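You operate a simulated robot arm through the tools that you are given. There is no shell and no other tool.

Carry out the task below with a simulated robot arm. There is one attempt and no reset: what you move stays moved.

Task
Check the green pan's mark under the lit lamp and clear the scuff.
Fine: buff it off if the mark is faint, sand it off if doubled; tool back, lamp off and swung to the wall. What is to be rubbed or washed off counts as gone when no trace of it is left.

The check looks at the end state, three seconds after you hand in, the way a careful person would. Anything else that was tipped, shoved, dropped, spilled or broken makes it a failure.

Robot
A 6-joint arm with a two-finger gripper, fixed in place. Base frame: the origin is on the floor under the middle of its stand, x ahead of it, y to its left, z up; the work surface is at about z = 823. Lengths are in mm, angles in degrees, forces in N, time in s.
It reaches about 1572 mm from its shoulder. Its first joint turns from -166.0 to 166.0 degrees. Payload 2.45 kg.
The TCP is the grasp point between the finger pads, 20 mm short of the fingertips. In the tool frame z runs along the fingers and y along their closing line. The gripper opens to 140 mm; its body begins 168 mm behind the TCP.
Orientation is that of the tool frame in the base frame, as a unit quaternion [x, y, z, w]. With the fingers straight down and closing along the base's y, the tool's x points along the base's -x, its y along +y and its z along -z.

Tools
- The arm moves only by the tool apply_moves. Its argument "series" is a list of rows, each a list of 7 numbers: the shift along the base's x, y, z in mm, then the turn, a rotation vector about the base's x, y, z in degrees, then the opening, from 0 (shut) to 1 (fully open). In form: [[tx, ty, tz, wx, wy, wz, jaw], ...]. A call has 1 to 20 rows; each row shifts and turns the commanded pose from where the row before left it. A row lasts 0.2 s, in which the tool goes at most 50 mm and 8.6 degrees; a call with a longer step from one row to the next is refused whole, and so is a gripper value outside its range. Where a pose cannot be reached the arm comes as near as it can. A force on the tool above 90 N (or 10 N above the force at the start of the call, whichever is more), or a blocked arm, ends the call early, and 0.2 s more pass. Each finger travels about 45 mm/s and halts on what it meets, pressing with about 21 N; the grip force reading is that of the motor and also rises with nothing between the fingers. The clock runs only during rows and for 0.2 s after the last one: add rows that do not move to give the fingers time. It gives the time, the measured TCP pose, the force on the tool (base axes), the opening and the grip force at its end, in the units of the frame above (readings bear some noise), with the torque about the TCP (base axes, N m) and any sound that the robot's microphone picked up.
- Cameras (640 x 400 px; columns grow to the right, rows downward): "scene" is fixed at [51.2, -501.2, 1611.2]; the picture's right is [0.76, -0.65, 0.00], its down [-0.24, -0.27, -0.93] and it looks along [0.61, 0.71, -0.36] (base axes); focal length 309 px, centre (320, 200). "wrist" rides on the gripper at [78, 11, -209] in the tool frame; the picture's right is [-0.14, 0.99, 0.00], its down [-0.92, -0.13, -0.37] and it looks along [-0.36, -0.05, 0.93] (tool axes); focal length 280 px, centre (320, 200). There is no depth. A picture from a camera that has moved, and an enlarged one, comes with that camera's place and axes in the base frame and with its lens.
- grab_frame(camera): a new picture of that camera. The clock stands still meanwhile.
- close_up(camera, box): a new picture of the part [left, top, right, bottom] of that camera's present view, enlarged. The clock stands still meanwhile.
- close_job(): hands the job in; it is judged then, once.

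Nothing tells you positions but the pictures and the camera data. Unless the task says otherwise, let go and move clear before handing in.

The tools are called after "Call:" as a command line: name --pt "numbers of a row" for each row, then --argument value for the rest, lists and objects as JSON in quotes. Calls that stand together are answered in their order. apply_moves: Moves the arm, as the interface text tells. Its arguments: {"type":"object","properties":{"series":{"type":"array","items":{"type":"array","items":{"type":"number"}}}},"required":["series"]} The other tools are called the same way: grab_frame (camera) takes a picture; close_up (camera, box) takes an enlarged picture of a part of a camera's view; close_job () hands the job in.

At the start:

```text
time: 0.0
position: [523.1, 453.6, 1314.1]
ee_rot: [0.0, 1.0, -0.001, 0.0]
ft_force: [-0.6, -0.6, 0.3]
ft_torque: [0.0, -0.01, -0.02]
finger_gap: 139.9
grasp_force: 0.1
```

scene: 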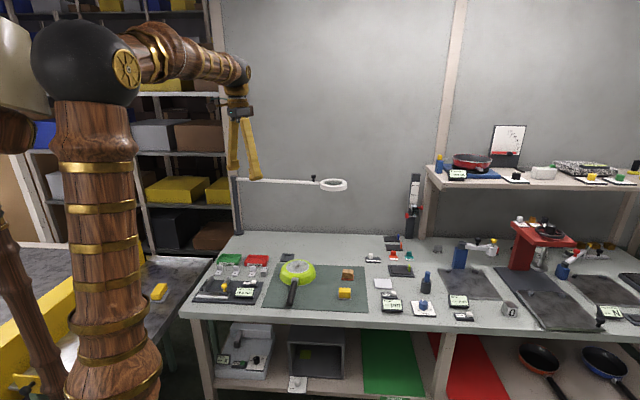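
wrist: 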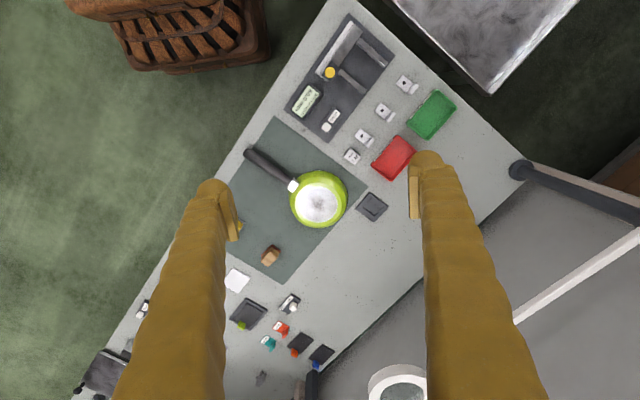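

I see a bench with a green pan upside down (or base up) on a mat, a ring lamp on a swing arm attached to a post at the left, and several small tools. I'll take close-ups first to identify things.

Call:
close_up --camera "scene" --box '[180, 230, 380, 330]'

Call:
close_up --camera "scene" --box '[220, 160, 380, 260]'

Call:
close_up --camera "scene" --box '[340, 220, 540, 330]'

Call:
close_up --camera "wrist" --box '[220, 0, 540, 200]'

Call:
close_up --camera "wrist" --box '[60, 200, 380, 400]'

```text
3.20 times, centred on (280, 280) of scene
camera zoom: at [51.2, -501.2, 1611.2], right [0.76, -0.65, 0.0], down [-0.24, -0.27, -0.93], along [0.61, 0.71, -0.36], focal length 987 px, centre (448, -56)
```

zoom: 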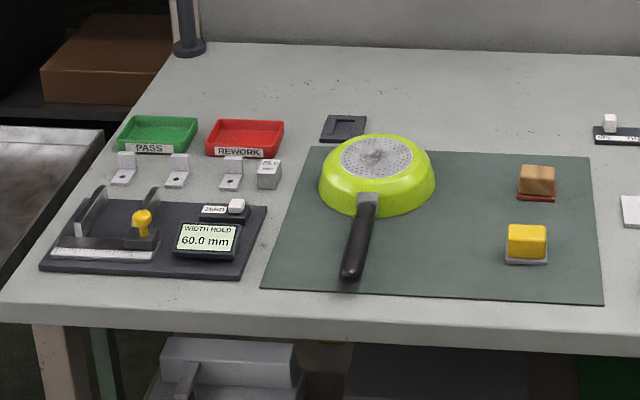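

```text
4.00 times, centred on (300, 210) of scene
camera zoom: at [51.2, -501.2, 1611.2], right [0.76, -0.65, 0.0], down [-0.24, -0.27, -0.93], along [0.61, 0.71, -0.36], focal length 1234 px, centre (400, 160)
```

zoom: 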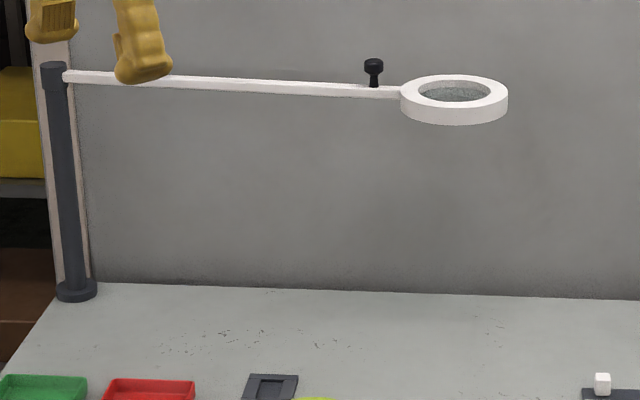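

```text
3.20 times, centred on (440, 275) of scene
camera zoom: at [51.2, -501.2, 1611.2], right [0.76, -0.65, 0.0], down [-0.24, -0.27, -0.93], along [0.61, 0.71, -0.36], focal length 987 px, centre (-64, -40)
```

zoom: 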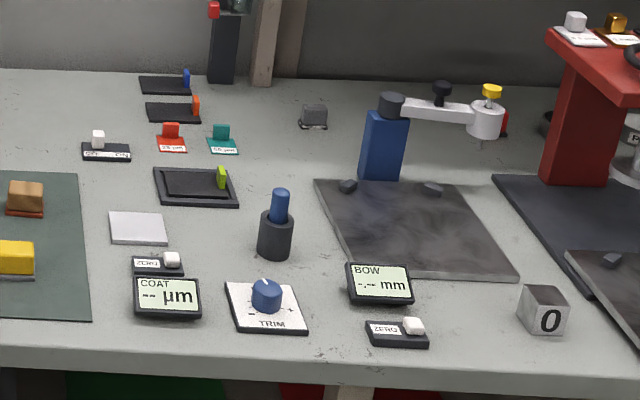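

```text
2.00 times, centred on (380, 100) of wrist
camera zoom: at [446.1, 465.2, 1523.3], right [0.14, 0.99, 0.0], down [0.92, -0.13, 0.37], along [0.36, -0.05, -0.93], focal length 561 px, centre (200, 400)
```

zoom: 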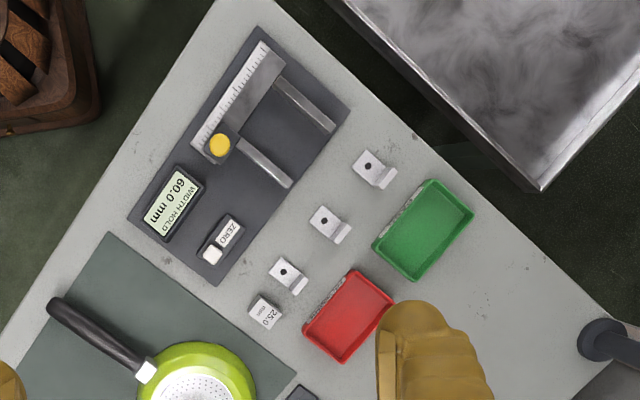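

```text
2.00 times, centred on (220, 300) of wrist
camera zoom: at [446.1, 465.2, 1523.3], right [0.14, 0.99, 0.0], down [0.92, -0.13, 0.37], along [0.36, -0.05, -0.93], focal length 561 px, centre (520, 0)
```

zoom: 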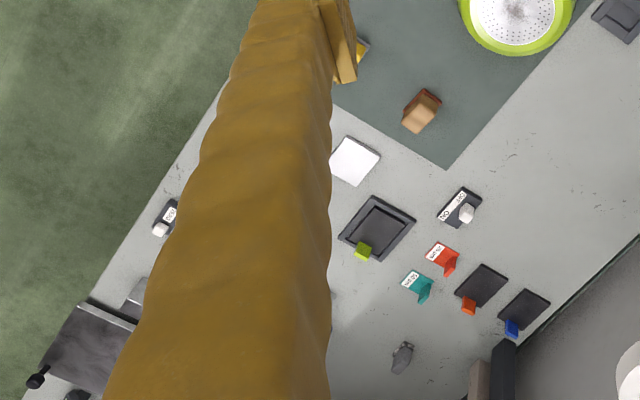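

The bench is skewed to the base axes; the mat has a wood/red block (likely sander) and a yellow/grey one (likely buffer), and a small OFF/ON slider to the right of the mat may be the lamp switch. I'll look closer at these.

Call:
close_up --camera "scene" --box '[355, 245, 395, 270]'

Call:
close_up --camera "scene" --box '[330, 260, 370, 305]'

Call:
close_up --camera "scene" --box '[270, 250, 330, 290]'

Call:
close_up --camera "scene" --box '[300, 165, 360, 200]'

Call:
close_up --camera "wrist" --box '[270, 160, 390, 235]'

Call:
close_up --camera "wrist" --box '[220, 230, 320, 320]'

Call:
close_up --camera "scene" --box '[480, 120, 640, 200]'

```text
16.00 times, centred on (375, 258) of scene
camera zoom: at [51.2, -501.2, 1611.2], right [0.76, -0.65, 0.0], down [-0.24, -0.27, -0.93], along [0.61, 0.71, -0.36], focal length 4937 px, centre (-560, -720)
```

zoom: 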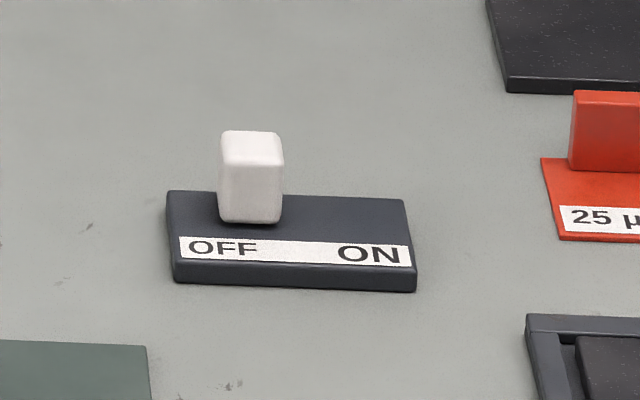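

```text
8.89 times, centred on (350, 282) of scene
camera zoom: at [51.2, -501.2, 1611.2], right [0.76, -0.65, 0.0], down [-0.24, -0.27, -0.93], along [0.61, 0.71, -0.36], focal length 2743 px, centre (53, -533)
```

zoom: 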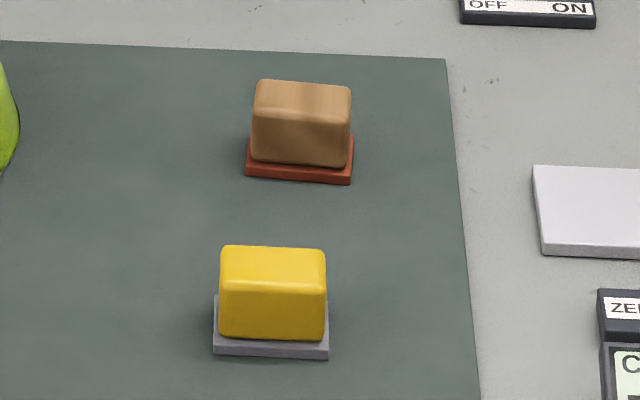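

```text
10.00 times, centred on (300, 270) of scene
camera zoom: at [51.2, -501.2, 1611.2], right [0.76, -0.65, 0.0], down [-0.24, -0.27, -0.93], along [0.61, 0.71, -0.36], focal length 3086 px, centre (520, -500)
```

zoom: 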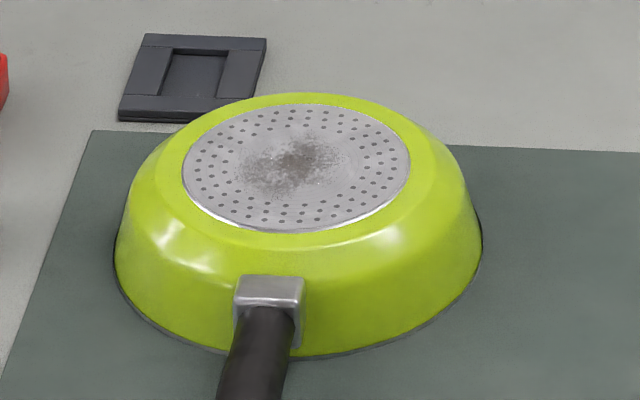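

```text
10.67 times, centred on (330, 182) of scene
camera zoom: at [51.2, -501.2, 1611.2], right [0.76, -0.65, 0.0], down [-0.24, -0.27, -0.93], along [0.61, 0.71, -0.36], focal length 3291 px, centre (213, 387)
```

zoom: 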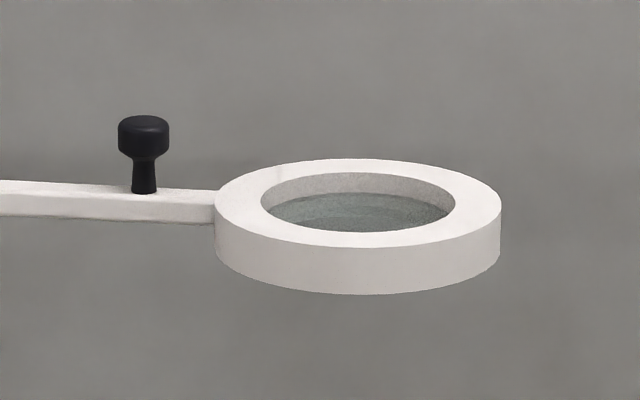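

```text
5.33 times, centred on (330, 198) of wrist
camera zoom: at [446.1, 465.2, 1523.3], right [0.14, 0.99, 0.0], down [0.92, -0.13, 0.37], along [0.36, -0.05, -0.93], focal length 1495 px, centre (267, 213)
```

zoom: 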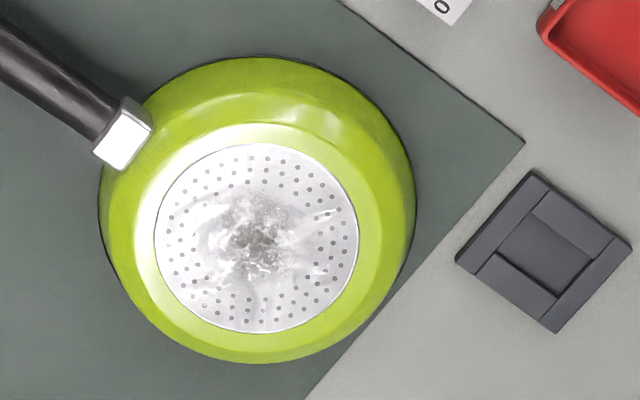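

```text
4.44 times, centred on (270, 275) of wrist
camera zoom: at [446.1, 465.2, 1523.3], right [0.14, 0.99, 0.0], down [0.92, -0.13, 0.37], along [0.36, -0.05, -0.93], focal length 1246 px, centre (542, -133)
```

zoom: 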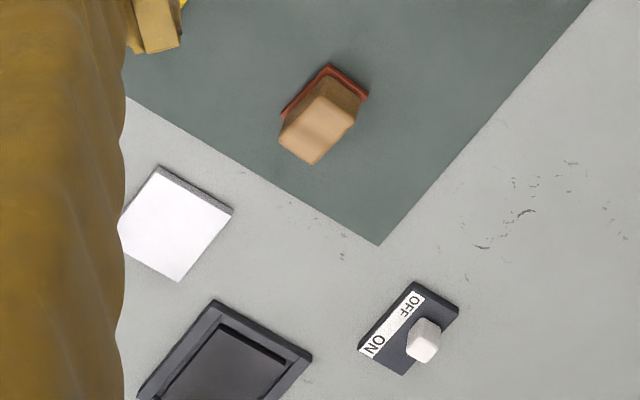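

```text
4.00 times, centred on (560, 160) of scene
camera zoom: at [51.2, -501.2, 1611.2], right [0.76, -0.65, 0.0], down [-0.24, -0.27, -0.93], along [0.61, 0.71, -0.36], focal length 1234 px, centre (-640, 360)
```

zoom: 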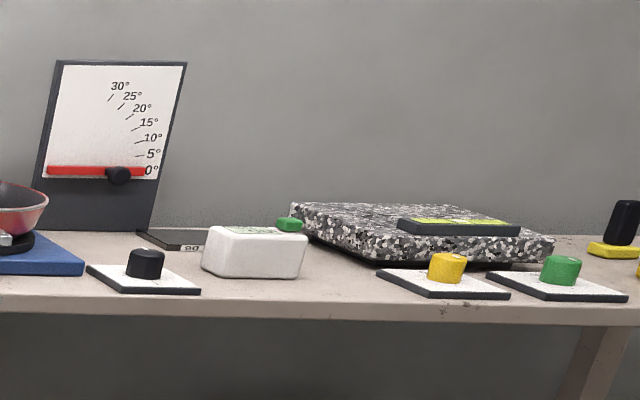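

The bench lies at about −45° to the base axes. I take the pan at about (710, 415), the lamp post at (720, 966), the lamp knob near (980, 630, 1170) and the OFF/ON slider near (1052, 279). I'll move in closer with the wrist camera to refine these before touching anything.

Call:
close_up --camera "scene" --box '[200, 60, 280, 190]'

Call:
apply_moves --pt "40 0 10 0 0 -5 1" --pt "40 0 10 0 0 -5 1" --pt "40 0 10 0 0 -5 1" --pt "40 0 10 0 0 -5 1" --pt "40 0 0 0 0 -5 1" --pt "40 0 0 0 0 -5 1" --pt "40 0 0 0 0 -5 1" --pt "20 0 0 0 0 -5 1" --pt "0 0 0 0 0 -5 1"

Call:
grab_frame --camera "wrist"

Call:
grab_frame --camera "scene"

```text
3.08 times, centred on (240, 125) of scene
camera zoom: at [51.2, -501.2, 1611.2], right [0.76, -0.65, 0.0], down [-0.24, -0.27, -0.93], along [0.61, 0.71, -0.36], focal length 949 px, centre (566, 431)
```

zoom: 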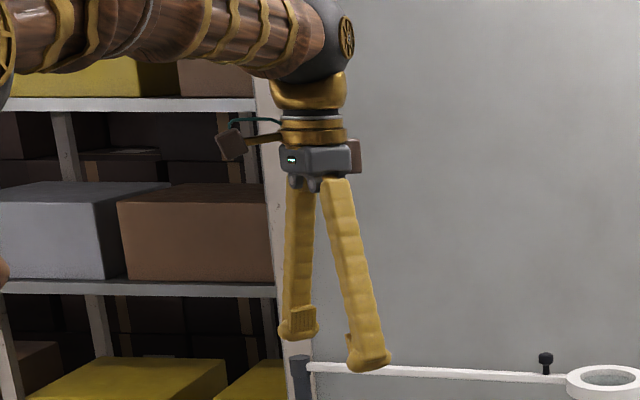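

```text
time: 2.0
position: [824.1, 453.4, 1354.3]
ee_rot: [0.383, 0.924, 0.0, -0.002]
ft_force: [0.0, 0.5, -0.1]
ft_torque: [0.01, 0.0, 0.02]
finger_gap: 139.8
grasp_force: 0.0
```

```text
taken
camera wrist: at [776.9, 516.5, 1563.3], right [0.8, 0.6, 0.0], down [0.56, -0.74, 0.37], along [0.22, -0.29, -0.93], focal length 280 px, centre (320, 200)
```

wrist: 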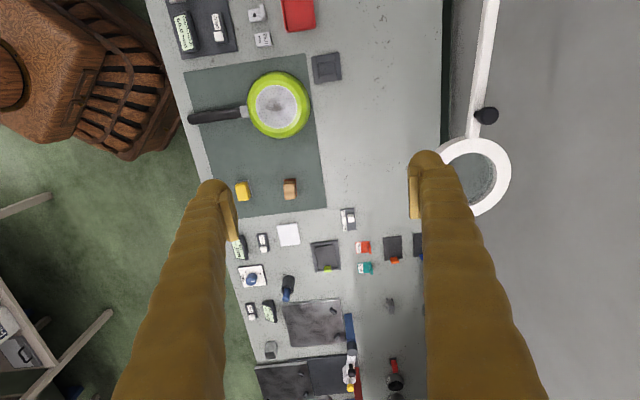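

```text
taken
```

scene: 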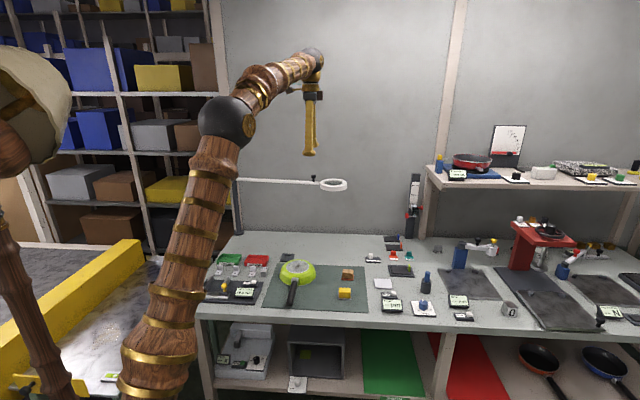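

The knob sits at about (973, 622), top at z ≈ 1187, and the lamp arm runs almost parallel to the wall. I'll narrow the fingers so they fit between knob and wall and move over the knob for a better fix.

Call:
apply_moves --pt "40 40 0 0 0 0 0.5" --pt "40 45 0 0 0 0 0.45" --pt "40 45 -20 0 0 0 0.43" --pt "29 39 -34 0 0 0 0.43" --pt "0 0 0 0 0 0 0.43" --pt "0 0 0 0 0 0 0.43" --pt "0 0 0 0 0 0 0.43"

Call:
grab_frame --camera "wrist"

Call:
close_up --camera "scene" --box '[260, 110, 380, 200]'

```text
refused: row 1 steps farther than a row can; nothing moved
```

```text
taken
camera wrist: at [776.9, 516.5, 1563.3], right [0.8, 0.6, 0.0], down [0.56, -0.74, 0.37], along [0.22, -0.29, -0.93], focal length 280 px, centre (320, 200)
```

wrist: 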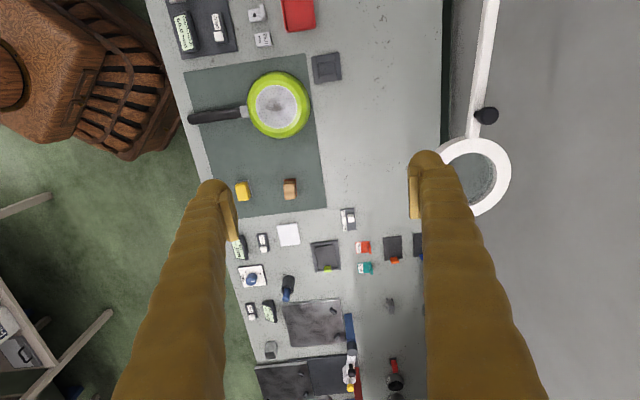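

```text
4.44 times, centred on (320, 155) of scene
camera zoom: at [51.2, -501.2, 1611.2], right [0.76, -0.65, 0.0], down [-0.24, -0.27, -0.93], along [0.61, 0.71, -0.36], focal length 1371 px, centre (320, 400)
```

zoom: 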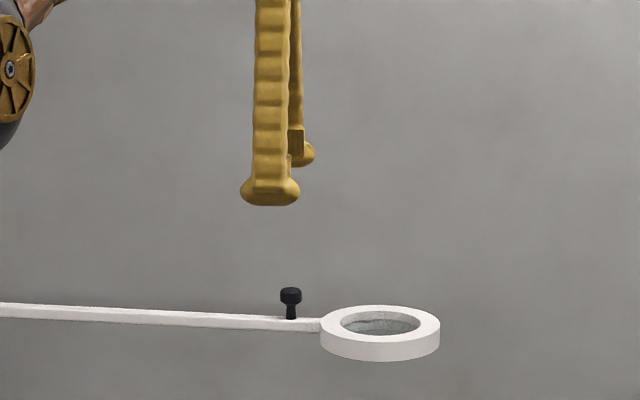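

The step was over the 50 mm limit, so nothing moved; the knob estimate stands at about (973, 622). I'll repeat with shorter steps.

Call:
apply_moves --pt "25 28 0 0 0 0 0.7" --pt "25 28 0 0 0 0 0.6" --pt "25 28 0 0 0 0 0.5" --pt "25 28 -15 0 0 0 0.43" --pt "25 28 -15 0 0 0 0.43" --pt "24 28 -24 0 0 0 0.43" --pt "0 0 0 0 0 0 0.43" --pt "0 0 0 0 0 0 0.43"

Call:
grab_frame --camera "wrist"

Call:
close_up --camera "scene" --box '[260, 110, 380, 200]'

```text
time: 3.8
position: [919.2, 589.8, 1259.5]
ee_rot: [0.382, 0.924, -0.001, -0.001]
ft_force: [-0.6, -0.4, 0.4]
ft_torque: [-0.04, -0.01, 0.02]
finger_gap: 60.3
grasp_force: 0.1
out of reach, approached as far as the arm can: row 3, 4, 5, 6
```

```text
taken
camera wrist: at [872.8, 652.1, 1468.2], right [0.8, 0.6, 0.0], down [0.56, -0.74, 0.37], along [0.22, -0.29, -0.93], focal length 280 px, centre (320, 200)
```

wrist: 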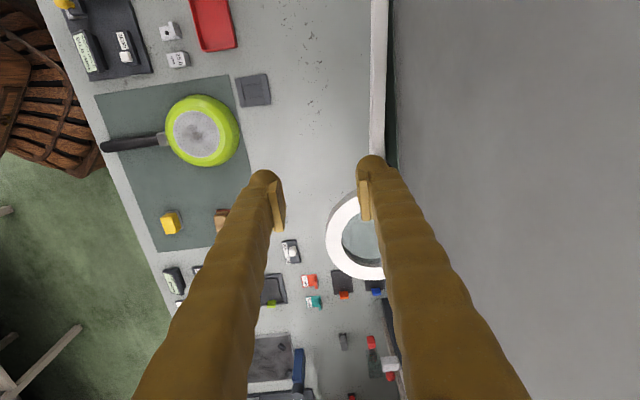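

```text
4.44 times, centred on (320, 155) of scene
camera zoom: at [51.2, -501.2, 1611.2], right [0.76, -0.65, 0.0], down [-0.24, -0.27, -0.93], along [0.61, 0.71, -0.36], focal length 1371 px, centre (320, 400)
```

zoom: 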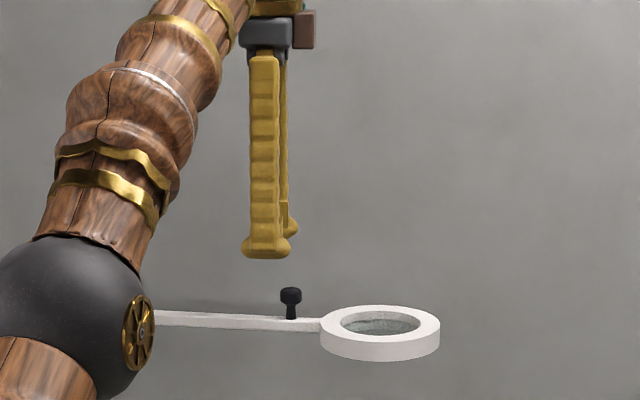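

Straight-down fingers can't quite reach the knob at that height, so I'll back off, turn so the fingers close along the lamp arm, and tilt the fingers outward about 20° to gain reach.

Call:
apply_moves --pt "-15 -12 0 0 0 8 0.43" --pt "-15 -12 0 0 0 8 0.43" --pt "-15 -12 0 0 0 8 0.43" --pt "-15 -12 0 0 0 8 0.43" --pt "-15 -12 0 0 0 8 0.43" --pt "-15 -12 0 0 0 8 0.43" --pt "-15 -12 0 0 0 8 0.43" --pt "-15 -12 0 0 0 8 0.43" --pt "0 0 0 0 0 8 0.43" --pt "0 0 0 0 0 8 0.43" --pt "0 0 0 0 0 8 0.43" --pt "0 0 0 4.53 -4.87 0 0.43" --pt "0 0 0 4.53 -4.87 0 0.43" --pt "0 0 0 4.53 -4.87 0 0.43"

Call:
grab_frame --camera "wrist"

Call:
grab_frame --camera "scene"

```text
time: 6.8
position: [800.9, 492.8, 1259.4]
ee_rot: [-0.36, 0.917, 0.062, 0.161]
ft_force: [-0.7, 0.1, -0.8]
ft_torque: [0.0, 0.02, -0.02]
finger_gap: 60.2
grasp_force: 0.0
```

```text
taken
camera wrist: at [687.2, 402.5, 1428.9], right [-0.58, 0.81, 0.05], down [0.63, 0.41, 0.66], along [0.52, 0.41, -0.75], focal length 280 px, centre (320, 200)
```

wrist: 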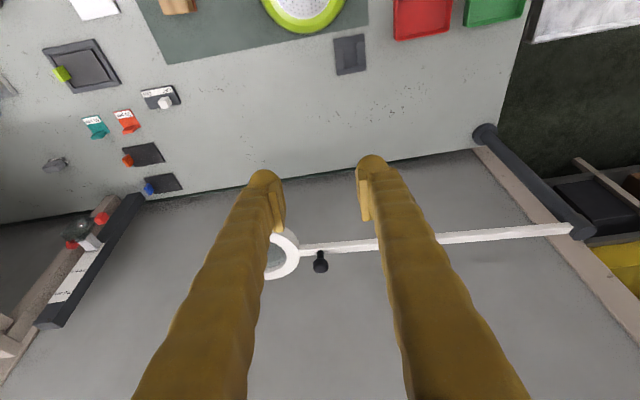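

```text
taken
```

scene: 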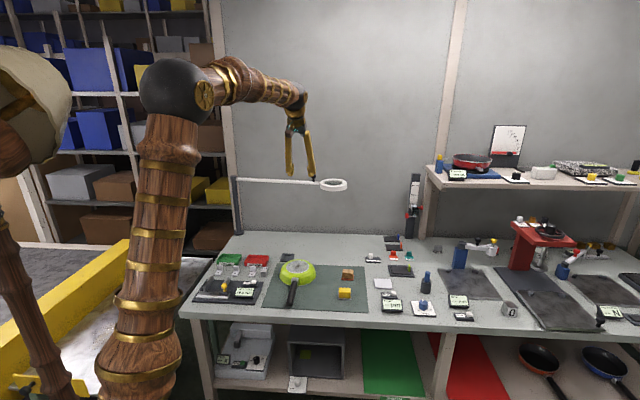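

The view gives the post at about (705, 938) and the arm at z ≈ 1143. I'll zoom on the knob to pin it down.

Call:
close_up --camera "wrist" --box '[250, 210, 390, 300]'

Call:
close_up --camera "scene" --box '[260, 110, 380, 200]'

```text
4.44 times, centred on (320, 255) of wrist
camera zoom: at [687.2, 402.5, 1428.9], right [-0.58, 0.81, 0.05], down [0.63, 0.41, 0.66], along [0.52, 0.41, -0.75], focal length 1246 px, centre (320, -44)
```

zoom: 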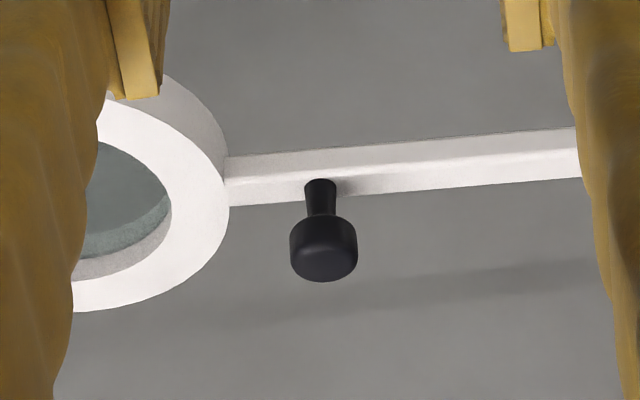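

```text
4.44 times, centred on (320, 155) of scene
camera zoom: at [51.2, -501.2, 1611.2], right [0.76, -0.65, 0.0], down [-0.24, -0.27, -0.93], along [0.61, 0.71, -0.36], focal length 1371 px, centre (320, 400)
```

zoom: 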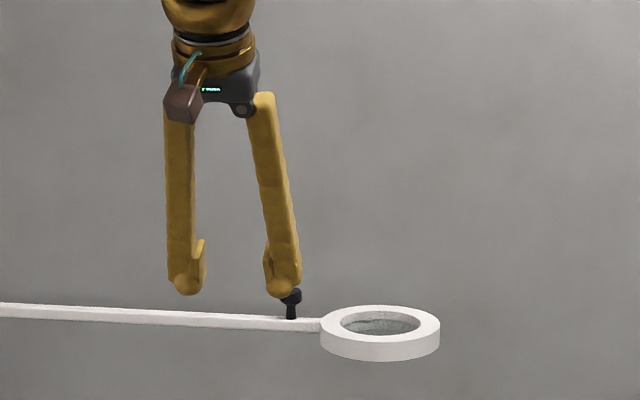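

Knob is at about (965, 615), head centre z ≈ 1180. I'll approach to a point just short of it and check alignment.

Call:
apply_moves --pt "33 24 -10 0 0 0 0.43" --pt "33 24 -10 0 0 0 0.43" --pt "33 24 -10 0 0 0 0.43" --pt "20 15 -15 0 0 0 0.43" --pt "0 0 0 0 0 0 0.43"

Call:
grab_frame --camera "wrist"

Call:
close_up --camera "scene" --box '[260, 110, 380, 200]'

```text
time: 8.0
position: [919.5, 579.1, 1215.3]
ee_rot: [-0.361, 0.916, 0.063, 0.16]
ft_force: [-1.3, 0.1, -0.1]
ft_torque: [0.03, 0.0, 0.01]
finger_gap: 60.4
grasp_force: 0.0
```

```text
taken
camera wrist: at [806.8, 489.9, 1385.1], right [-0.58, 0.81, 0.04], down [0.63, 0.41, 0.66], along [0.52, 0.41, -0.75], focal length 280 px, centre (320, 200)
```

wrist: 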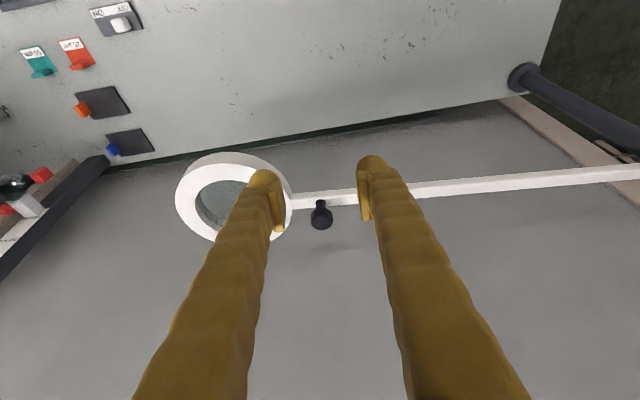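

```text
4.44 times, centred on (320, 155) of scene
camera zoom: at [51.2, -501.2, 1611.2], right [0.76, -0.65, 0.0], down [-0.24, -0.27, -0.93], along [0.61, 0.71, -0.36], focal length 1371 px, centre (320, 400)
```

zoom: 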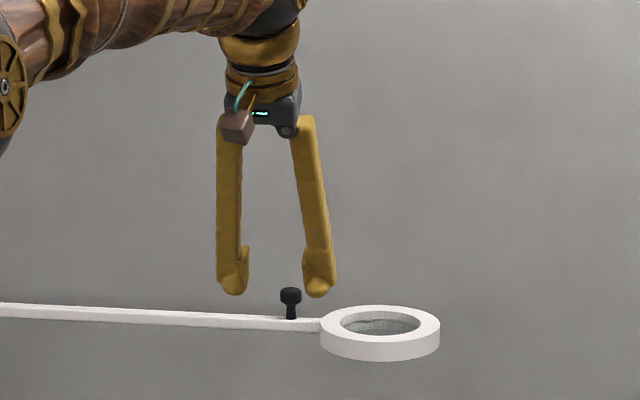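

The knob refines to about (968, 618), top z ≈ 1184. I'll move onto it and close.

Call:
apply_moves --pt "25 20 -16 0 0 0 0.43" --pt "23.5 19 -20 0 0 0 0.43" --pt "0 0 0 0 0 0 0.2" --pt "0 0 0 0 0 0 0.0" --pt "0 0 0 0 0 0 0.0" --pt "0 0 0 0 0 0 0.0"

Call:
grab_frame --camera "wrist"

Call:
close_up --camera "scene" --box '[260, 110, 380, 200]'

```text
time: 9.4
position: [969.9, 618.1, 1179.6]
ee_rot: [-0.361, 0.917, 0.062, 0.16]
ft_force: [6.6, -6.6, -0.4]
ft_torque: [0.03, -0.19, -0.16]
finger_gap: 21.7
grasp_force: 37.4
```

```text
taken
camera wrist: at [855.6, 528.0, 1349.5], right [-0.58, 0.81, 0.04], down [0.63, 0.41, 0.66], along [0.52, 0.41, -0.75], focal length 280 px, centre (320, 200)
```

wrist: 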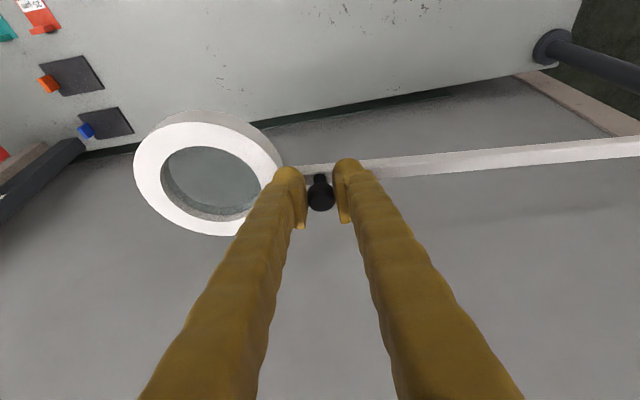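

```text
4.44 times, centred on (320, 155) of scene
camera zoom: at [51.2, -501.2, 1611.2], right [0.76, -0.65, 0.0], down [-0.24, -0.27, -0.93], along [0.61, 0.71, -0.36], focal length 1371 px, centre (320, 400)
```

zoom: 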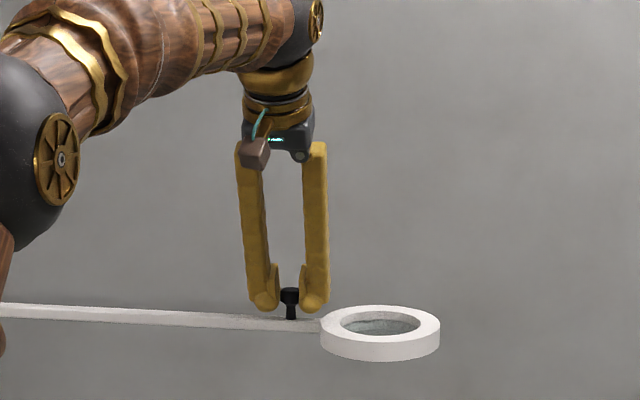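

The knob is gripped (gap 21.7). I'll begin swinging the lamp along its arc toward the pan, starting with a few slow steps to check the hinge behaviour.

Call:
apply_moves --pt "-5.7 -4.5 0 0 0 -1 0" --pt "-5.7 -4.5 0 0 0 -1 0" --pt "-5.7 -4.4 0 0 0 -1 0" --pt "0 0 0 0 0 0 0"

Call:
close_up --camera "scene" --box '[220, 110, 380, 210]'

```text
time: 10.4
position: [950.5, 603.7, 1179.7]
ee_rot: [-0.337, 0.926, 0.059, 0.162]
ft_force: [10.6, -14.2, 8.8]
ft_torque: [0.04, -0.29, -0.18]
finger_gap: 21.7
grasp_force: 45.1
```

```text
4.00 times, centred on (300, 160) of scene
camera zoom: at [51.2, -501.2, 1611.2], right [0.76, -0.65, 0.0], down [-0.24, -0.27, -0.93], along [0.61, 0.71, -0.36], focal length 1234 px, centre (400, 360)
```

zoom: 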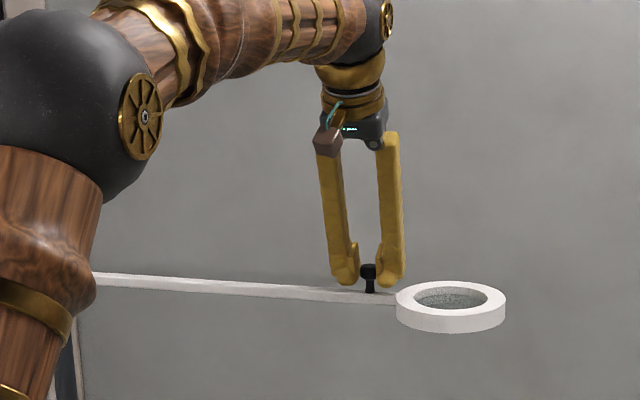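

The lamp follows; there is a radial pull outward, so my arc is slightly small. I'll continue with a small outward correction.

Call:
apply_moves --pt "-5.5 -4.9 0 0 0 -1 0" --pt "-5.5 -4.9 0 0 0 -1 0" --pt "-5.5 -4.8 0 0 0 -1 0" --pt "0 0 0 0 0 0 0"

```text
time: 11.4
position: [932.3, 591.6, 1178.9]
ee_rot: [-0.312, 0.934, 0.055, 0.163]
ft_force: [-10.2, 14.4, 17.7]
ft_torque: [0.22, -0.03, 0.26]
finger_gap: 21.8
grasp_force: 44.7
```

The force flipped sign, and the three measured points fit a circle about (711, 943) with radius 415. I'll follow that arc and ease up slightly in z.

Call:
apply_moves --pt "-16 -6.1 1 0 0 -2.3 0" --pt "-14.6 -8 0.5 0 0 -2.3 0" --pt "-14.9 -7.5 0 0 0 -2.3 0" --pt "-15.2 -6.8 0 0 0 -2.3 0" --pt "0 0 0 0 0 0 0"

```text
time: 12.6
position: [873.6, 561.0, 1179.5]
ee_rot: [-0.235, 0.957, 0.04, 0.168]
ft_force: [2.8, -9.1, 2.3]
ft_torque: [-0.19, 0.19, -0.03]
finger_gap: 21.6
grasp_force: 45.0
```

The arc fit holds well and forces are low. I'll continue.

Call:
apply_moves --pt "-15.1 -7.1 0 0 0 -2.3 0" --pt "-15.7 -5.6 0 0 0 -2.3 0" --pt "-15.9 -4.9 0 0 0 -2.3 0" --pt "-16.2 -4.3 0 0 0 -2.3 0" --pt "-16.2 -3.7 0 0 0 -2.3 0" --pt "0 0 0 0 0 0 0"

Call:
grab_frame --camera "wrist"

Call:
grab_frame --camera "scene"

```text
time: 14.0
position: [793.6, 535.7, 1179.9]
ee_rot: [-0.139, 0.975, 0.022, 0.17]
ft_force: [4.1, -17.6, -8.9]
ft_torque: [-0.2, 0.22, -0.18]
finger_gap: 21.7
grasp_force: 45.3
```

```text
taken
camera wrist: at [652.4, 506.5, 1349.6], right [-0.15, 0.99, 0.04], down [0.75, 0.09, 0.66], along [0.65, 0.13, -0.75], focal length 280 px, centre (320, 200)
```

wrist: 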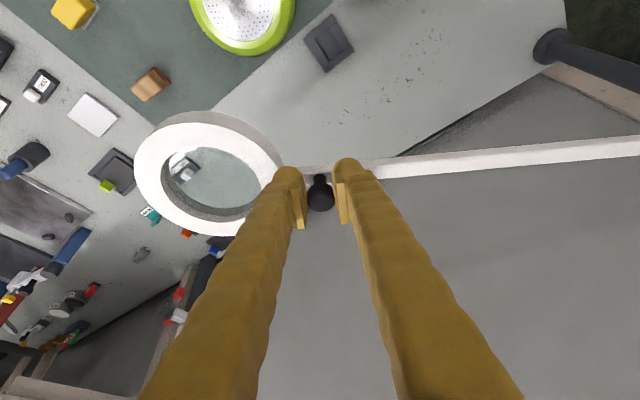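

```text
taken
```

scene: 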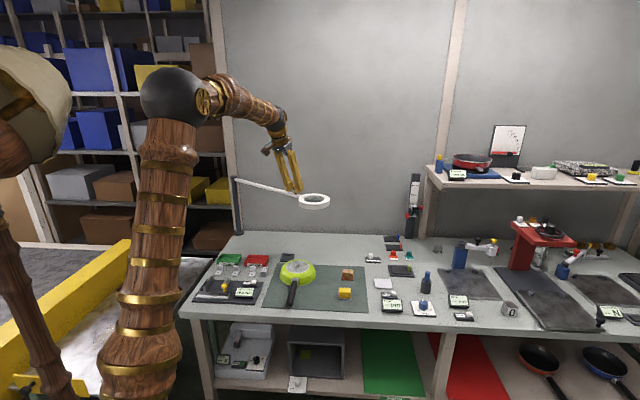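

Nearly there; the ring will end over the pan at about −90°. Continuing the last part of the arc with small corrections.

Call:
apply_moves --pt "-16.0 -4.9 -0.5 0 0 -2.3 0" --pt "-16.5 -2.4 -0.5 0 0 -2.3 0" --pt "-16.6 -1.7 0 0 0 -2.3 0" --pt "-16.6 -1.0 0 0 0 -2.3 0" --pt "-16.7 -0.3 0 0 0 -2.3 0" --pt "0 0 0 0 0 0 0"

Call:
grab_frame --camera "wrist"

Call:
grab_frame --camera "scene"

```text
time: 15.4
position: [711.8, 526.7, 1179.7]
ee_rot: [-0.041, 0.984, 0.007, 0.172]
ft_force: [-1.5, 14.8, 8.8]
ft_torque: [0.12, -0.15, 0.22]
finger_gap: 21.3
grasp_force: 44.8
```

```text
taken
camera wrist: at [566.6, 525.8, 1349.4], right [0.05, 1.0, 0.05], down [0.75, -0.07, 0.66], along [0.66, 0.0, -0.75], focal length 280 px, centre (320, 200)
```

wrist: 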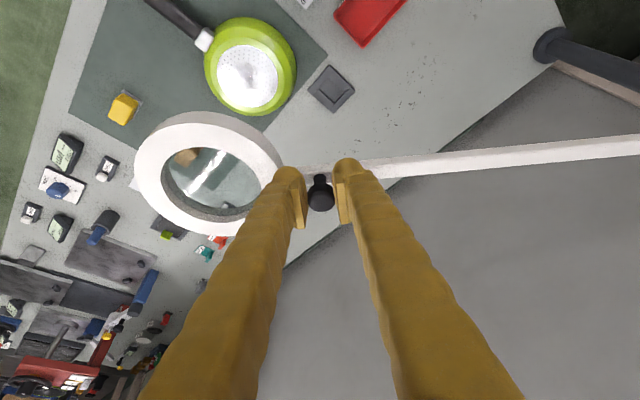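

```text
taken
```

scene: 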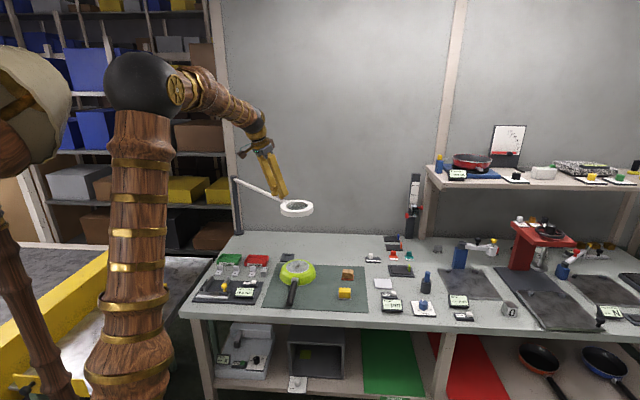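

The ring is now right over the pan (both about (706, 427)). I'll release the knob, lift, straighten the tool, and move to look over the OFF/ON slider.

Call:
apply_moves --pt "0 0 0 0 0 0 0.3" --pt "0 0 0 0 0 0 0.43" --pt "0 0 0 0 0 0 0.43" --pt "-8 0 30 0 0 0 0.43" --pt "-8 0 40 0 0 0 0.43" --pt "0 0 40 0 0 0 0.43" --pt "0 0 0 -0.55 6.57 0 0.43" --pt "0 0 0 -0.55 6.57 0 0.43" --pt "0 0 0 -0.55 6.57 0 0.43"

Call:
grab_frame --camera "scene"

Call:
grab_frame --camera "wrist"

```text
time: 17.4
position: [695.9, 525.8, 1290.2]
ee_rot: [-0.043, 0.999, -0.002, 0.001]
ft_force: [-1.4, -0.4, 0.5]
ft_torque: [0.04, -0.09, -0.01]
finger_gap: 60.0
grasp_force: 0.1
```

```text
taken
```

scene: 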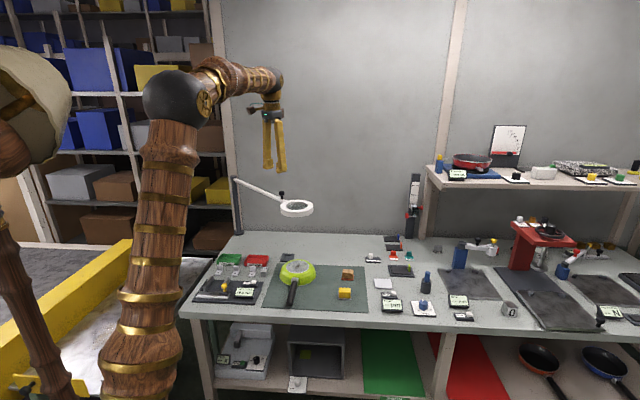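

```text
taken
camera wrist: at [616.3, 530.5, 1499.0], right [0.05, 1.0, 0.0], down [0.93, -0.05, 0.37], along [0.37, -0.02, -0.93], focal length 280 px, centre (320, 200)
```

wrist: 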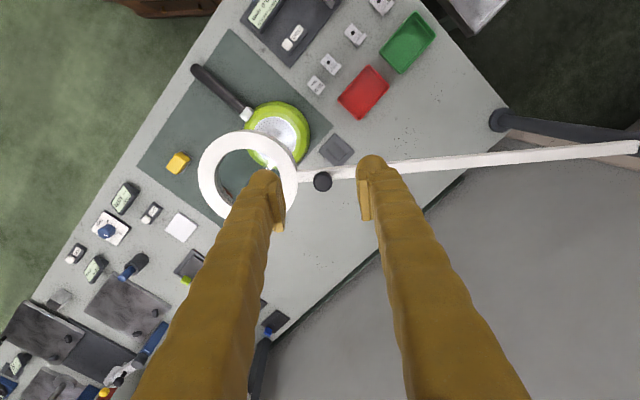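

The lamp stays put over the pan. Now I'll travel to a viewpoint above the slider switch, turning so the fingers close along its slide direction.

Call:
apply_moves --pt "30.4 -23.6 0 0 0 4 0.43" --pt "30.4 -23.6 0 0 0 4 0.43" --pt "30.4 -23.6 0 0 0 4 0.43" --pt "30.4 -23.6 -30 0 0 4 0.43" --pt "30.4 -23.6 -30 0 0 4 0.43" --pt "30.4 -23.6 -30 0 0 4 0.43" --pt "30.4 -23.6 -30 0 0 4 0.43" --pt "30.4 -23.6 -30 0 0 4 0.43" --pt "30.4 -23.6 -30 0 0 4 0.43" --pt "30.4 -23.6 -30 0 0 4 0.43" --pt "0 0 0 0 0 0 0.43"

Call:
grab_frame --camera "wrist"

Call:
grab_frame --camera "scene"

```text
time: 19.8
position: [998.6, 289.1, 1078.8]
ee_rot: [-0.381, 0.924, 0.0, 0.002]
ft_force: [-0.7, -0.3, -0.2]
ft_torque: [-0.04, 0.0, -0.01]
finger_gap: 60.2
grasp_force: 0.1
```

```text
taken
camera wrist: at [935.7, 242.1, 1287.5], right [-0.6, 0.8, 0.0], down [0.74, 0.56, 0.37], along [0.3, 0.22, -0.93], focal length 280 px, centre (320, 200)
```

wrist: 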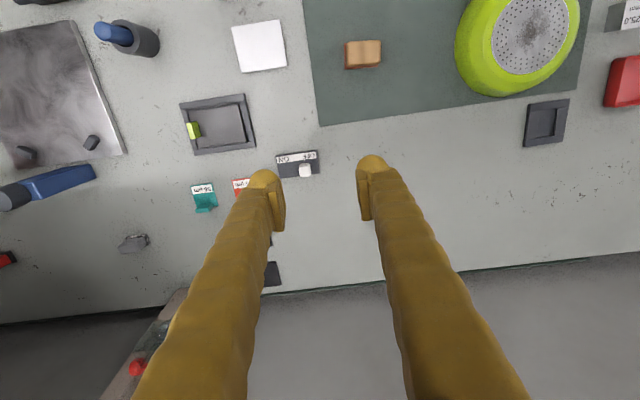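

```text
taken
```

scene: 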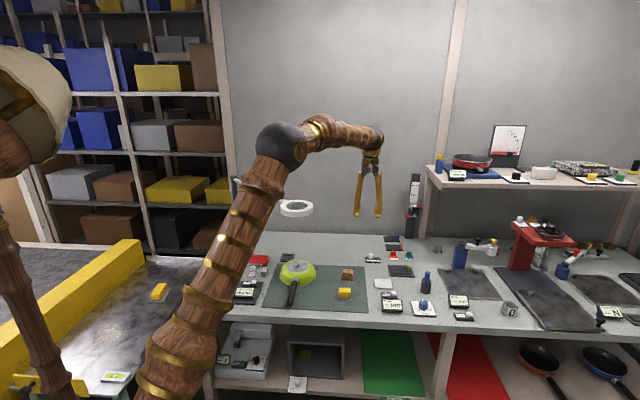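

The slider is at about (1046, 294) with ON to its right. I'll zoom to get its exact position and travel.

Call:
close_up --camera "wrist" --box '[265, 140, 329, 180]'

Call:
close_up --camera "scene" --box '[355, 245, 395, 270]'

Call:
close_up --camera "wrist" --box '[440, 0, 600, 100]'

```text
10.00 times, centred on (297, 160) of wrist
camera zoom: at [935.7, 242.1, 1287.5], right [-0.6, 0.8, 0.0], down [0.74, 0.56, 0.37], along [0.3, 0.22, -0.93], focal length 2804 px, centre (550, 600)
```

zoom: 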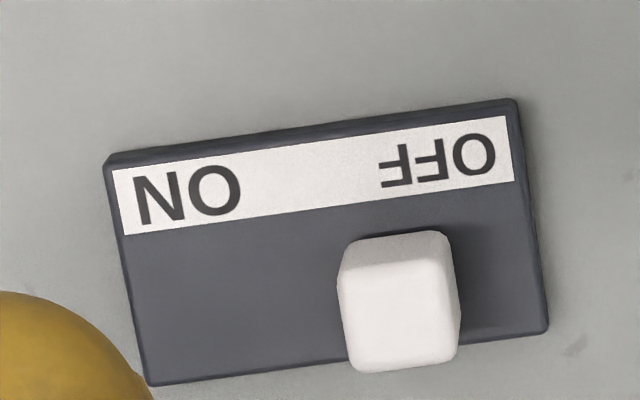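

```text
16.00 times, centred on (375, 258) of scene
camera zoom: at [51.2, -501.2, 1611.2], right [0.76, -0.65, 0.0], down [-0.24, -0.27, -0.93], along [0.61, 0.71, -0.36], focal length 4937 px, centre (-560, -720)
```

zoom: 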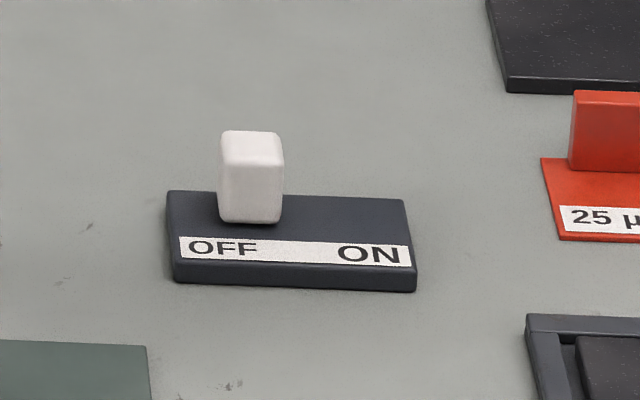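

```text
4.00 times, centred on (520, 50) of wrist
camera zoom: at [935.7, 242.1, 1287.5], right [-0.6, 0.8, 0.0], down [0.74, 0.56, 0.37], along [0.3, 0.22, -0.93], focal length 1122 px, centre (-480, 800)
```

zoom: 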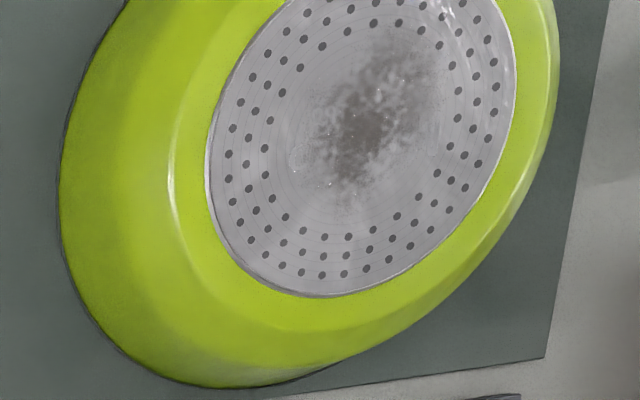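

Travel looks to be about 24 mm along (0.707, −0.707). I'll narrow the fingers to 40 mm and descend above the slider, then check.

Call:
apply_moves --pt "12.5 1.8 -30 0 0 0 0.29" --pt "12.5 1.8 -40 0 0 0 0.29" --pt "12.5 1.8 -40 0 0 0 0.29" --pt "12.4 1.7 -40 0 0 0 0.29" --pt "0 0 -29 0 0 0 0.29" --pt "0 0 0 0 0 0 0.29"

Call:
grab_frame --camera "wrist"

Call:
close_up --camera "scene" --box '[330, 205, 430, 275]'

```text
time: 21.2
position: [1049.3, 296.0, 900.4]
ee_rot: [-0.381, 0.925, -0.001, 0.001]
ft_force: [1.4, 0.9, -0.2]
ft_torque: [0.02, 0.05, -0.01]
finger_gap: 40.4
grasp_force: 0.1
```

```text
taken
camera wrist: at [985.6, 249.5, 1108.3], right [-0.6, 0.8, 0.0], down [0.74, 0.56, 0.37], along [0.3, 0.22, -0.93], focal length 280 px, centre (320, 200)
```

wrist: 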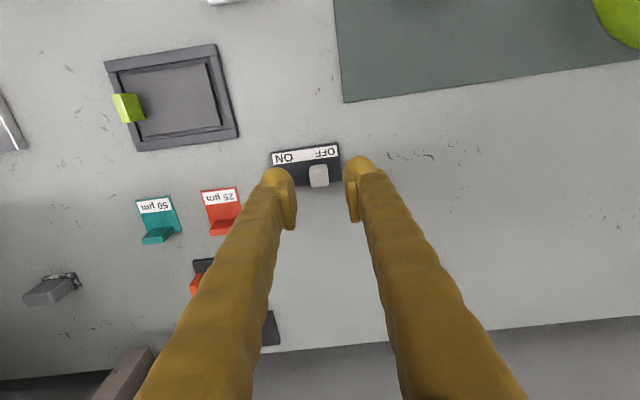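

```text
5.71 times, centred on (380, 240) of scene
camera zoom: at [51.2, -501.2, 1611.2], right [0.76, -0.65, 0.0], down [-0.24, -0.27, -0.93], along [0.61, 0.71, -0.36], focal length 1763 px, centre (-23, -29)
```

zoom: 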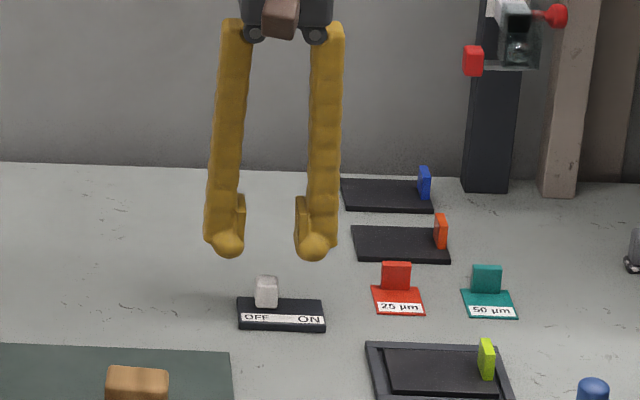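

The slider cube is well centred between the fingers. Descending to grip it just above its plate.

Call:
apply_moves --pt "0 0 -25 0 0 0 0.29" --pt "0 0 -18 0 0 0 0.29" --pt "0 0 0 0 0 0 0.29"

Call:
close_up --camera "scene" --box '[330, 205, 430, 275]'

Call:
grab_frame --camera "wrist"

```text
time: 22.0
position: [1048.8, 296.8, 857.2]
ee_rot: [-0.381, 0.925, -0.001, 0.001]
ft_force: [0.5, 0.9, -0.3]
ft_torque: [0.01, 0.02, -0.02]
finger_gap: 40.8
grasp_force: 0.1
```

```text
5.71 times, centred on (380, 240) of scene
camera zoom: at [51.2, -501.2, 1611.2], right [0.76, -0.65, 0.0], down [-0.24, -0.27, -0.93], along [0.61, 0.71, -0.36], focal length 1763 px, centre (-23, -29)
```

zoom: 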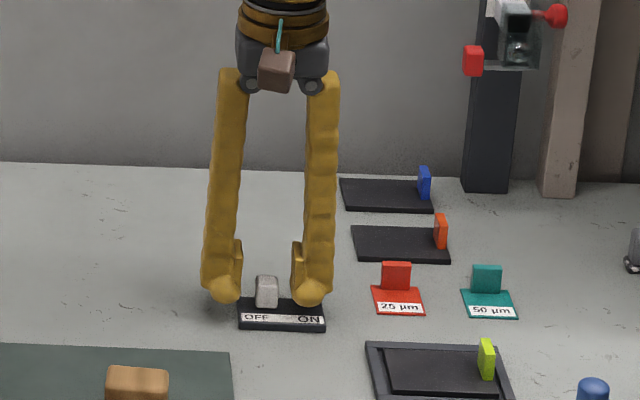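

```text
taken
camera wrist: at [985.6, 249.8, 1065.8], right [-0.6, 0.8, 0.0], down [0.74, 0.56, 0.37], along [0.3, 0.22, -0.93], focal length 280 px, centre (320, 200)
```

wrist: 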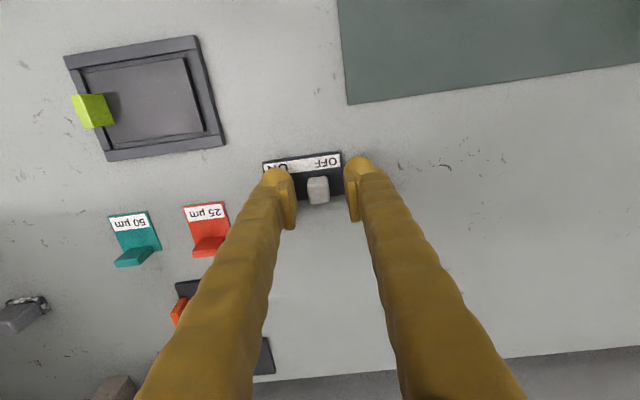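

Fingers straddle the cube cleanly with no contact forces. Closing and sliding toward ON.

Call:
apply_moves --pt "0 0 0 0 0 0 0.1" --pt "0 0 0 0 0 0 0.1" --pt "0 0 0 0 0 0 0.1" --pt "4 -4 0 0 0 0 0.1" --pt "4 -4 0 0 0 0 0.1" --pt "4 -4 0 0 0 0 0.1" --pt "4 -4 0 0 0 0 0.1"

Call:
grab_frame --camera "scene"

Call:
close_up --camera "scene" --box '[330, 205, 430, 275]'

```text
time: 23.6
position: [1065.5, 281.3, 857.3]
ee_rot: [-0.381, 0.925, -0.001, 0.001]
ft_force: [-7.1, -6.9, -1.5]
ft_torque: [-0.24, 0.25, 0.08]
finger_gap: 16.6
grasp_force: 42.5
```

```text
taken
```

scene: 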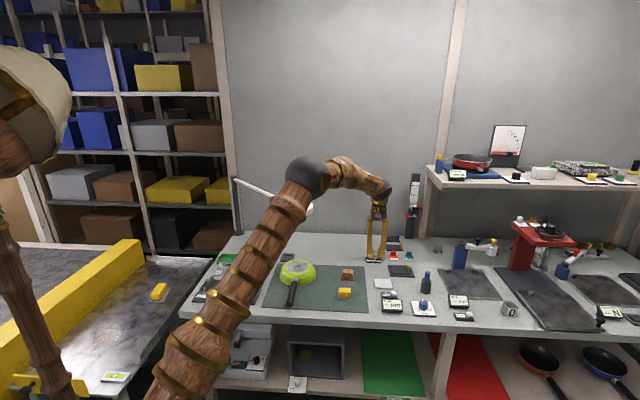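

```text
5.71 times, centred on (380, 240) of scene
camera zoom: at [51.2, -501.2, 1611.2], right [0.76, -0.65, 0.0], down [-0.24, -0.27, -0.93], along [0.61, 0.71, -0.36], focal length 1763 px, centre (-23, -29)
```

zoom: 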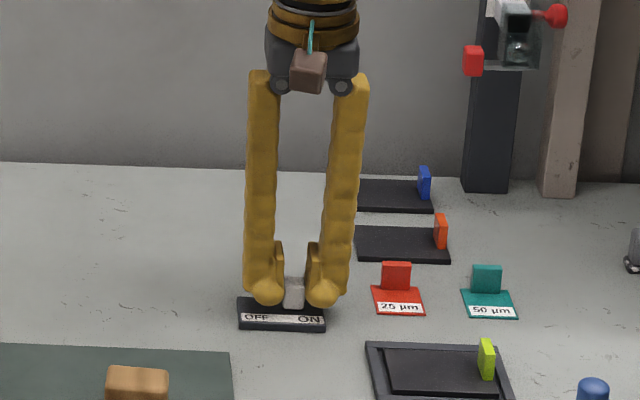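

The slider moved about 23 mm with no end-stop force yet. I'll nudge further in small steps until it hits the stop or clicks.

Call:
apply_moves --pt "0.7 -2.1 0 0 0 0 0.1" --pt "1.4 -1.4 0 0 0 0 0.1" --pt "0 0 0 0 0 0 0.1"

Call:
close_up --camera "scene" --box '[220, 160, 380, 300]'

Call:
close_up --camera "wrist" --box '[250, 130, 390, 220]'

```text
time: 24.4
position: [1067.4, 278.6, 855.6]
ee_rot: [-0.381, 0.925, 0.0, 0.001]
ft_force: [-2.9, 10.7, 0.3]
ft_torque: [0.16, 0.02, 0.06]
finger_gap: 16.5
grasp_force: 41.9
```

```text
2.86 times, centred on (300, 230) of scene
camera zoom: at [51.2, -501.2, 1611.2], right [0.76, -0.65, 0.0], down [-0.24, -0.27, -0.93], along [0.61, 0.71, -0.36], focal length 882 px, centre (377, 114)
```

zoom: 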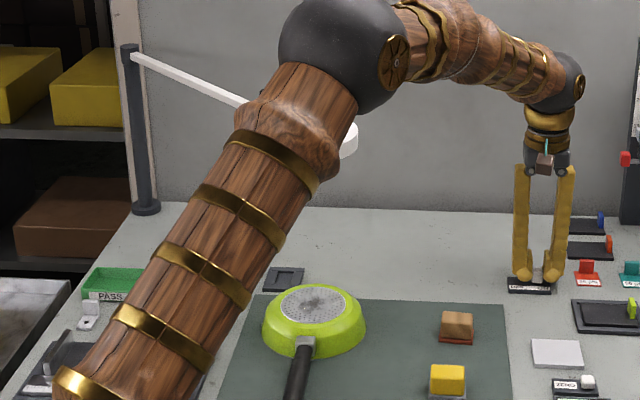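

```text
4.44 times, centred on (320, 175) of wrist
camera zoom: at [1004.0, 231.2, 1065.8], right [-0.6, 0.8, 0.0], down [0.74, 0.56, 0.37], along [0.3, 0.22, -0.93], focal length 1246 px, centre (320, 311)
```

zoom: 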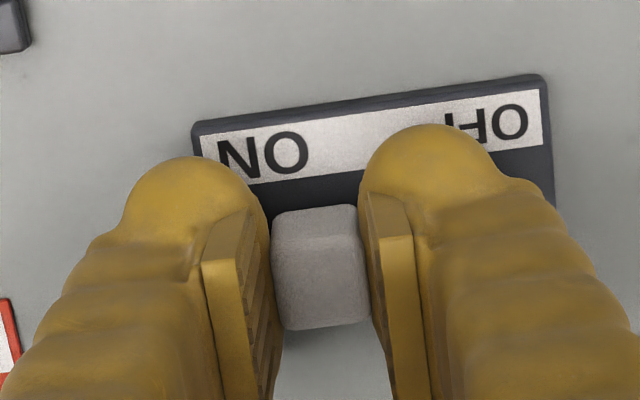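

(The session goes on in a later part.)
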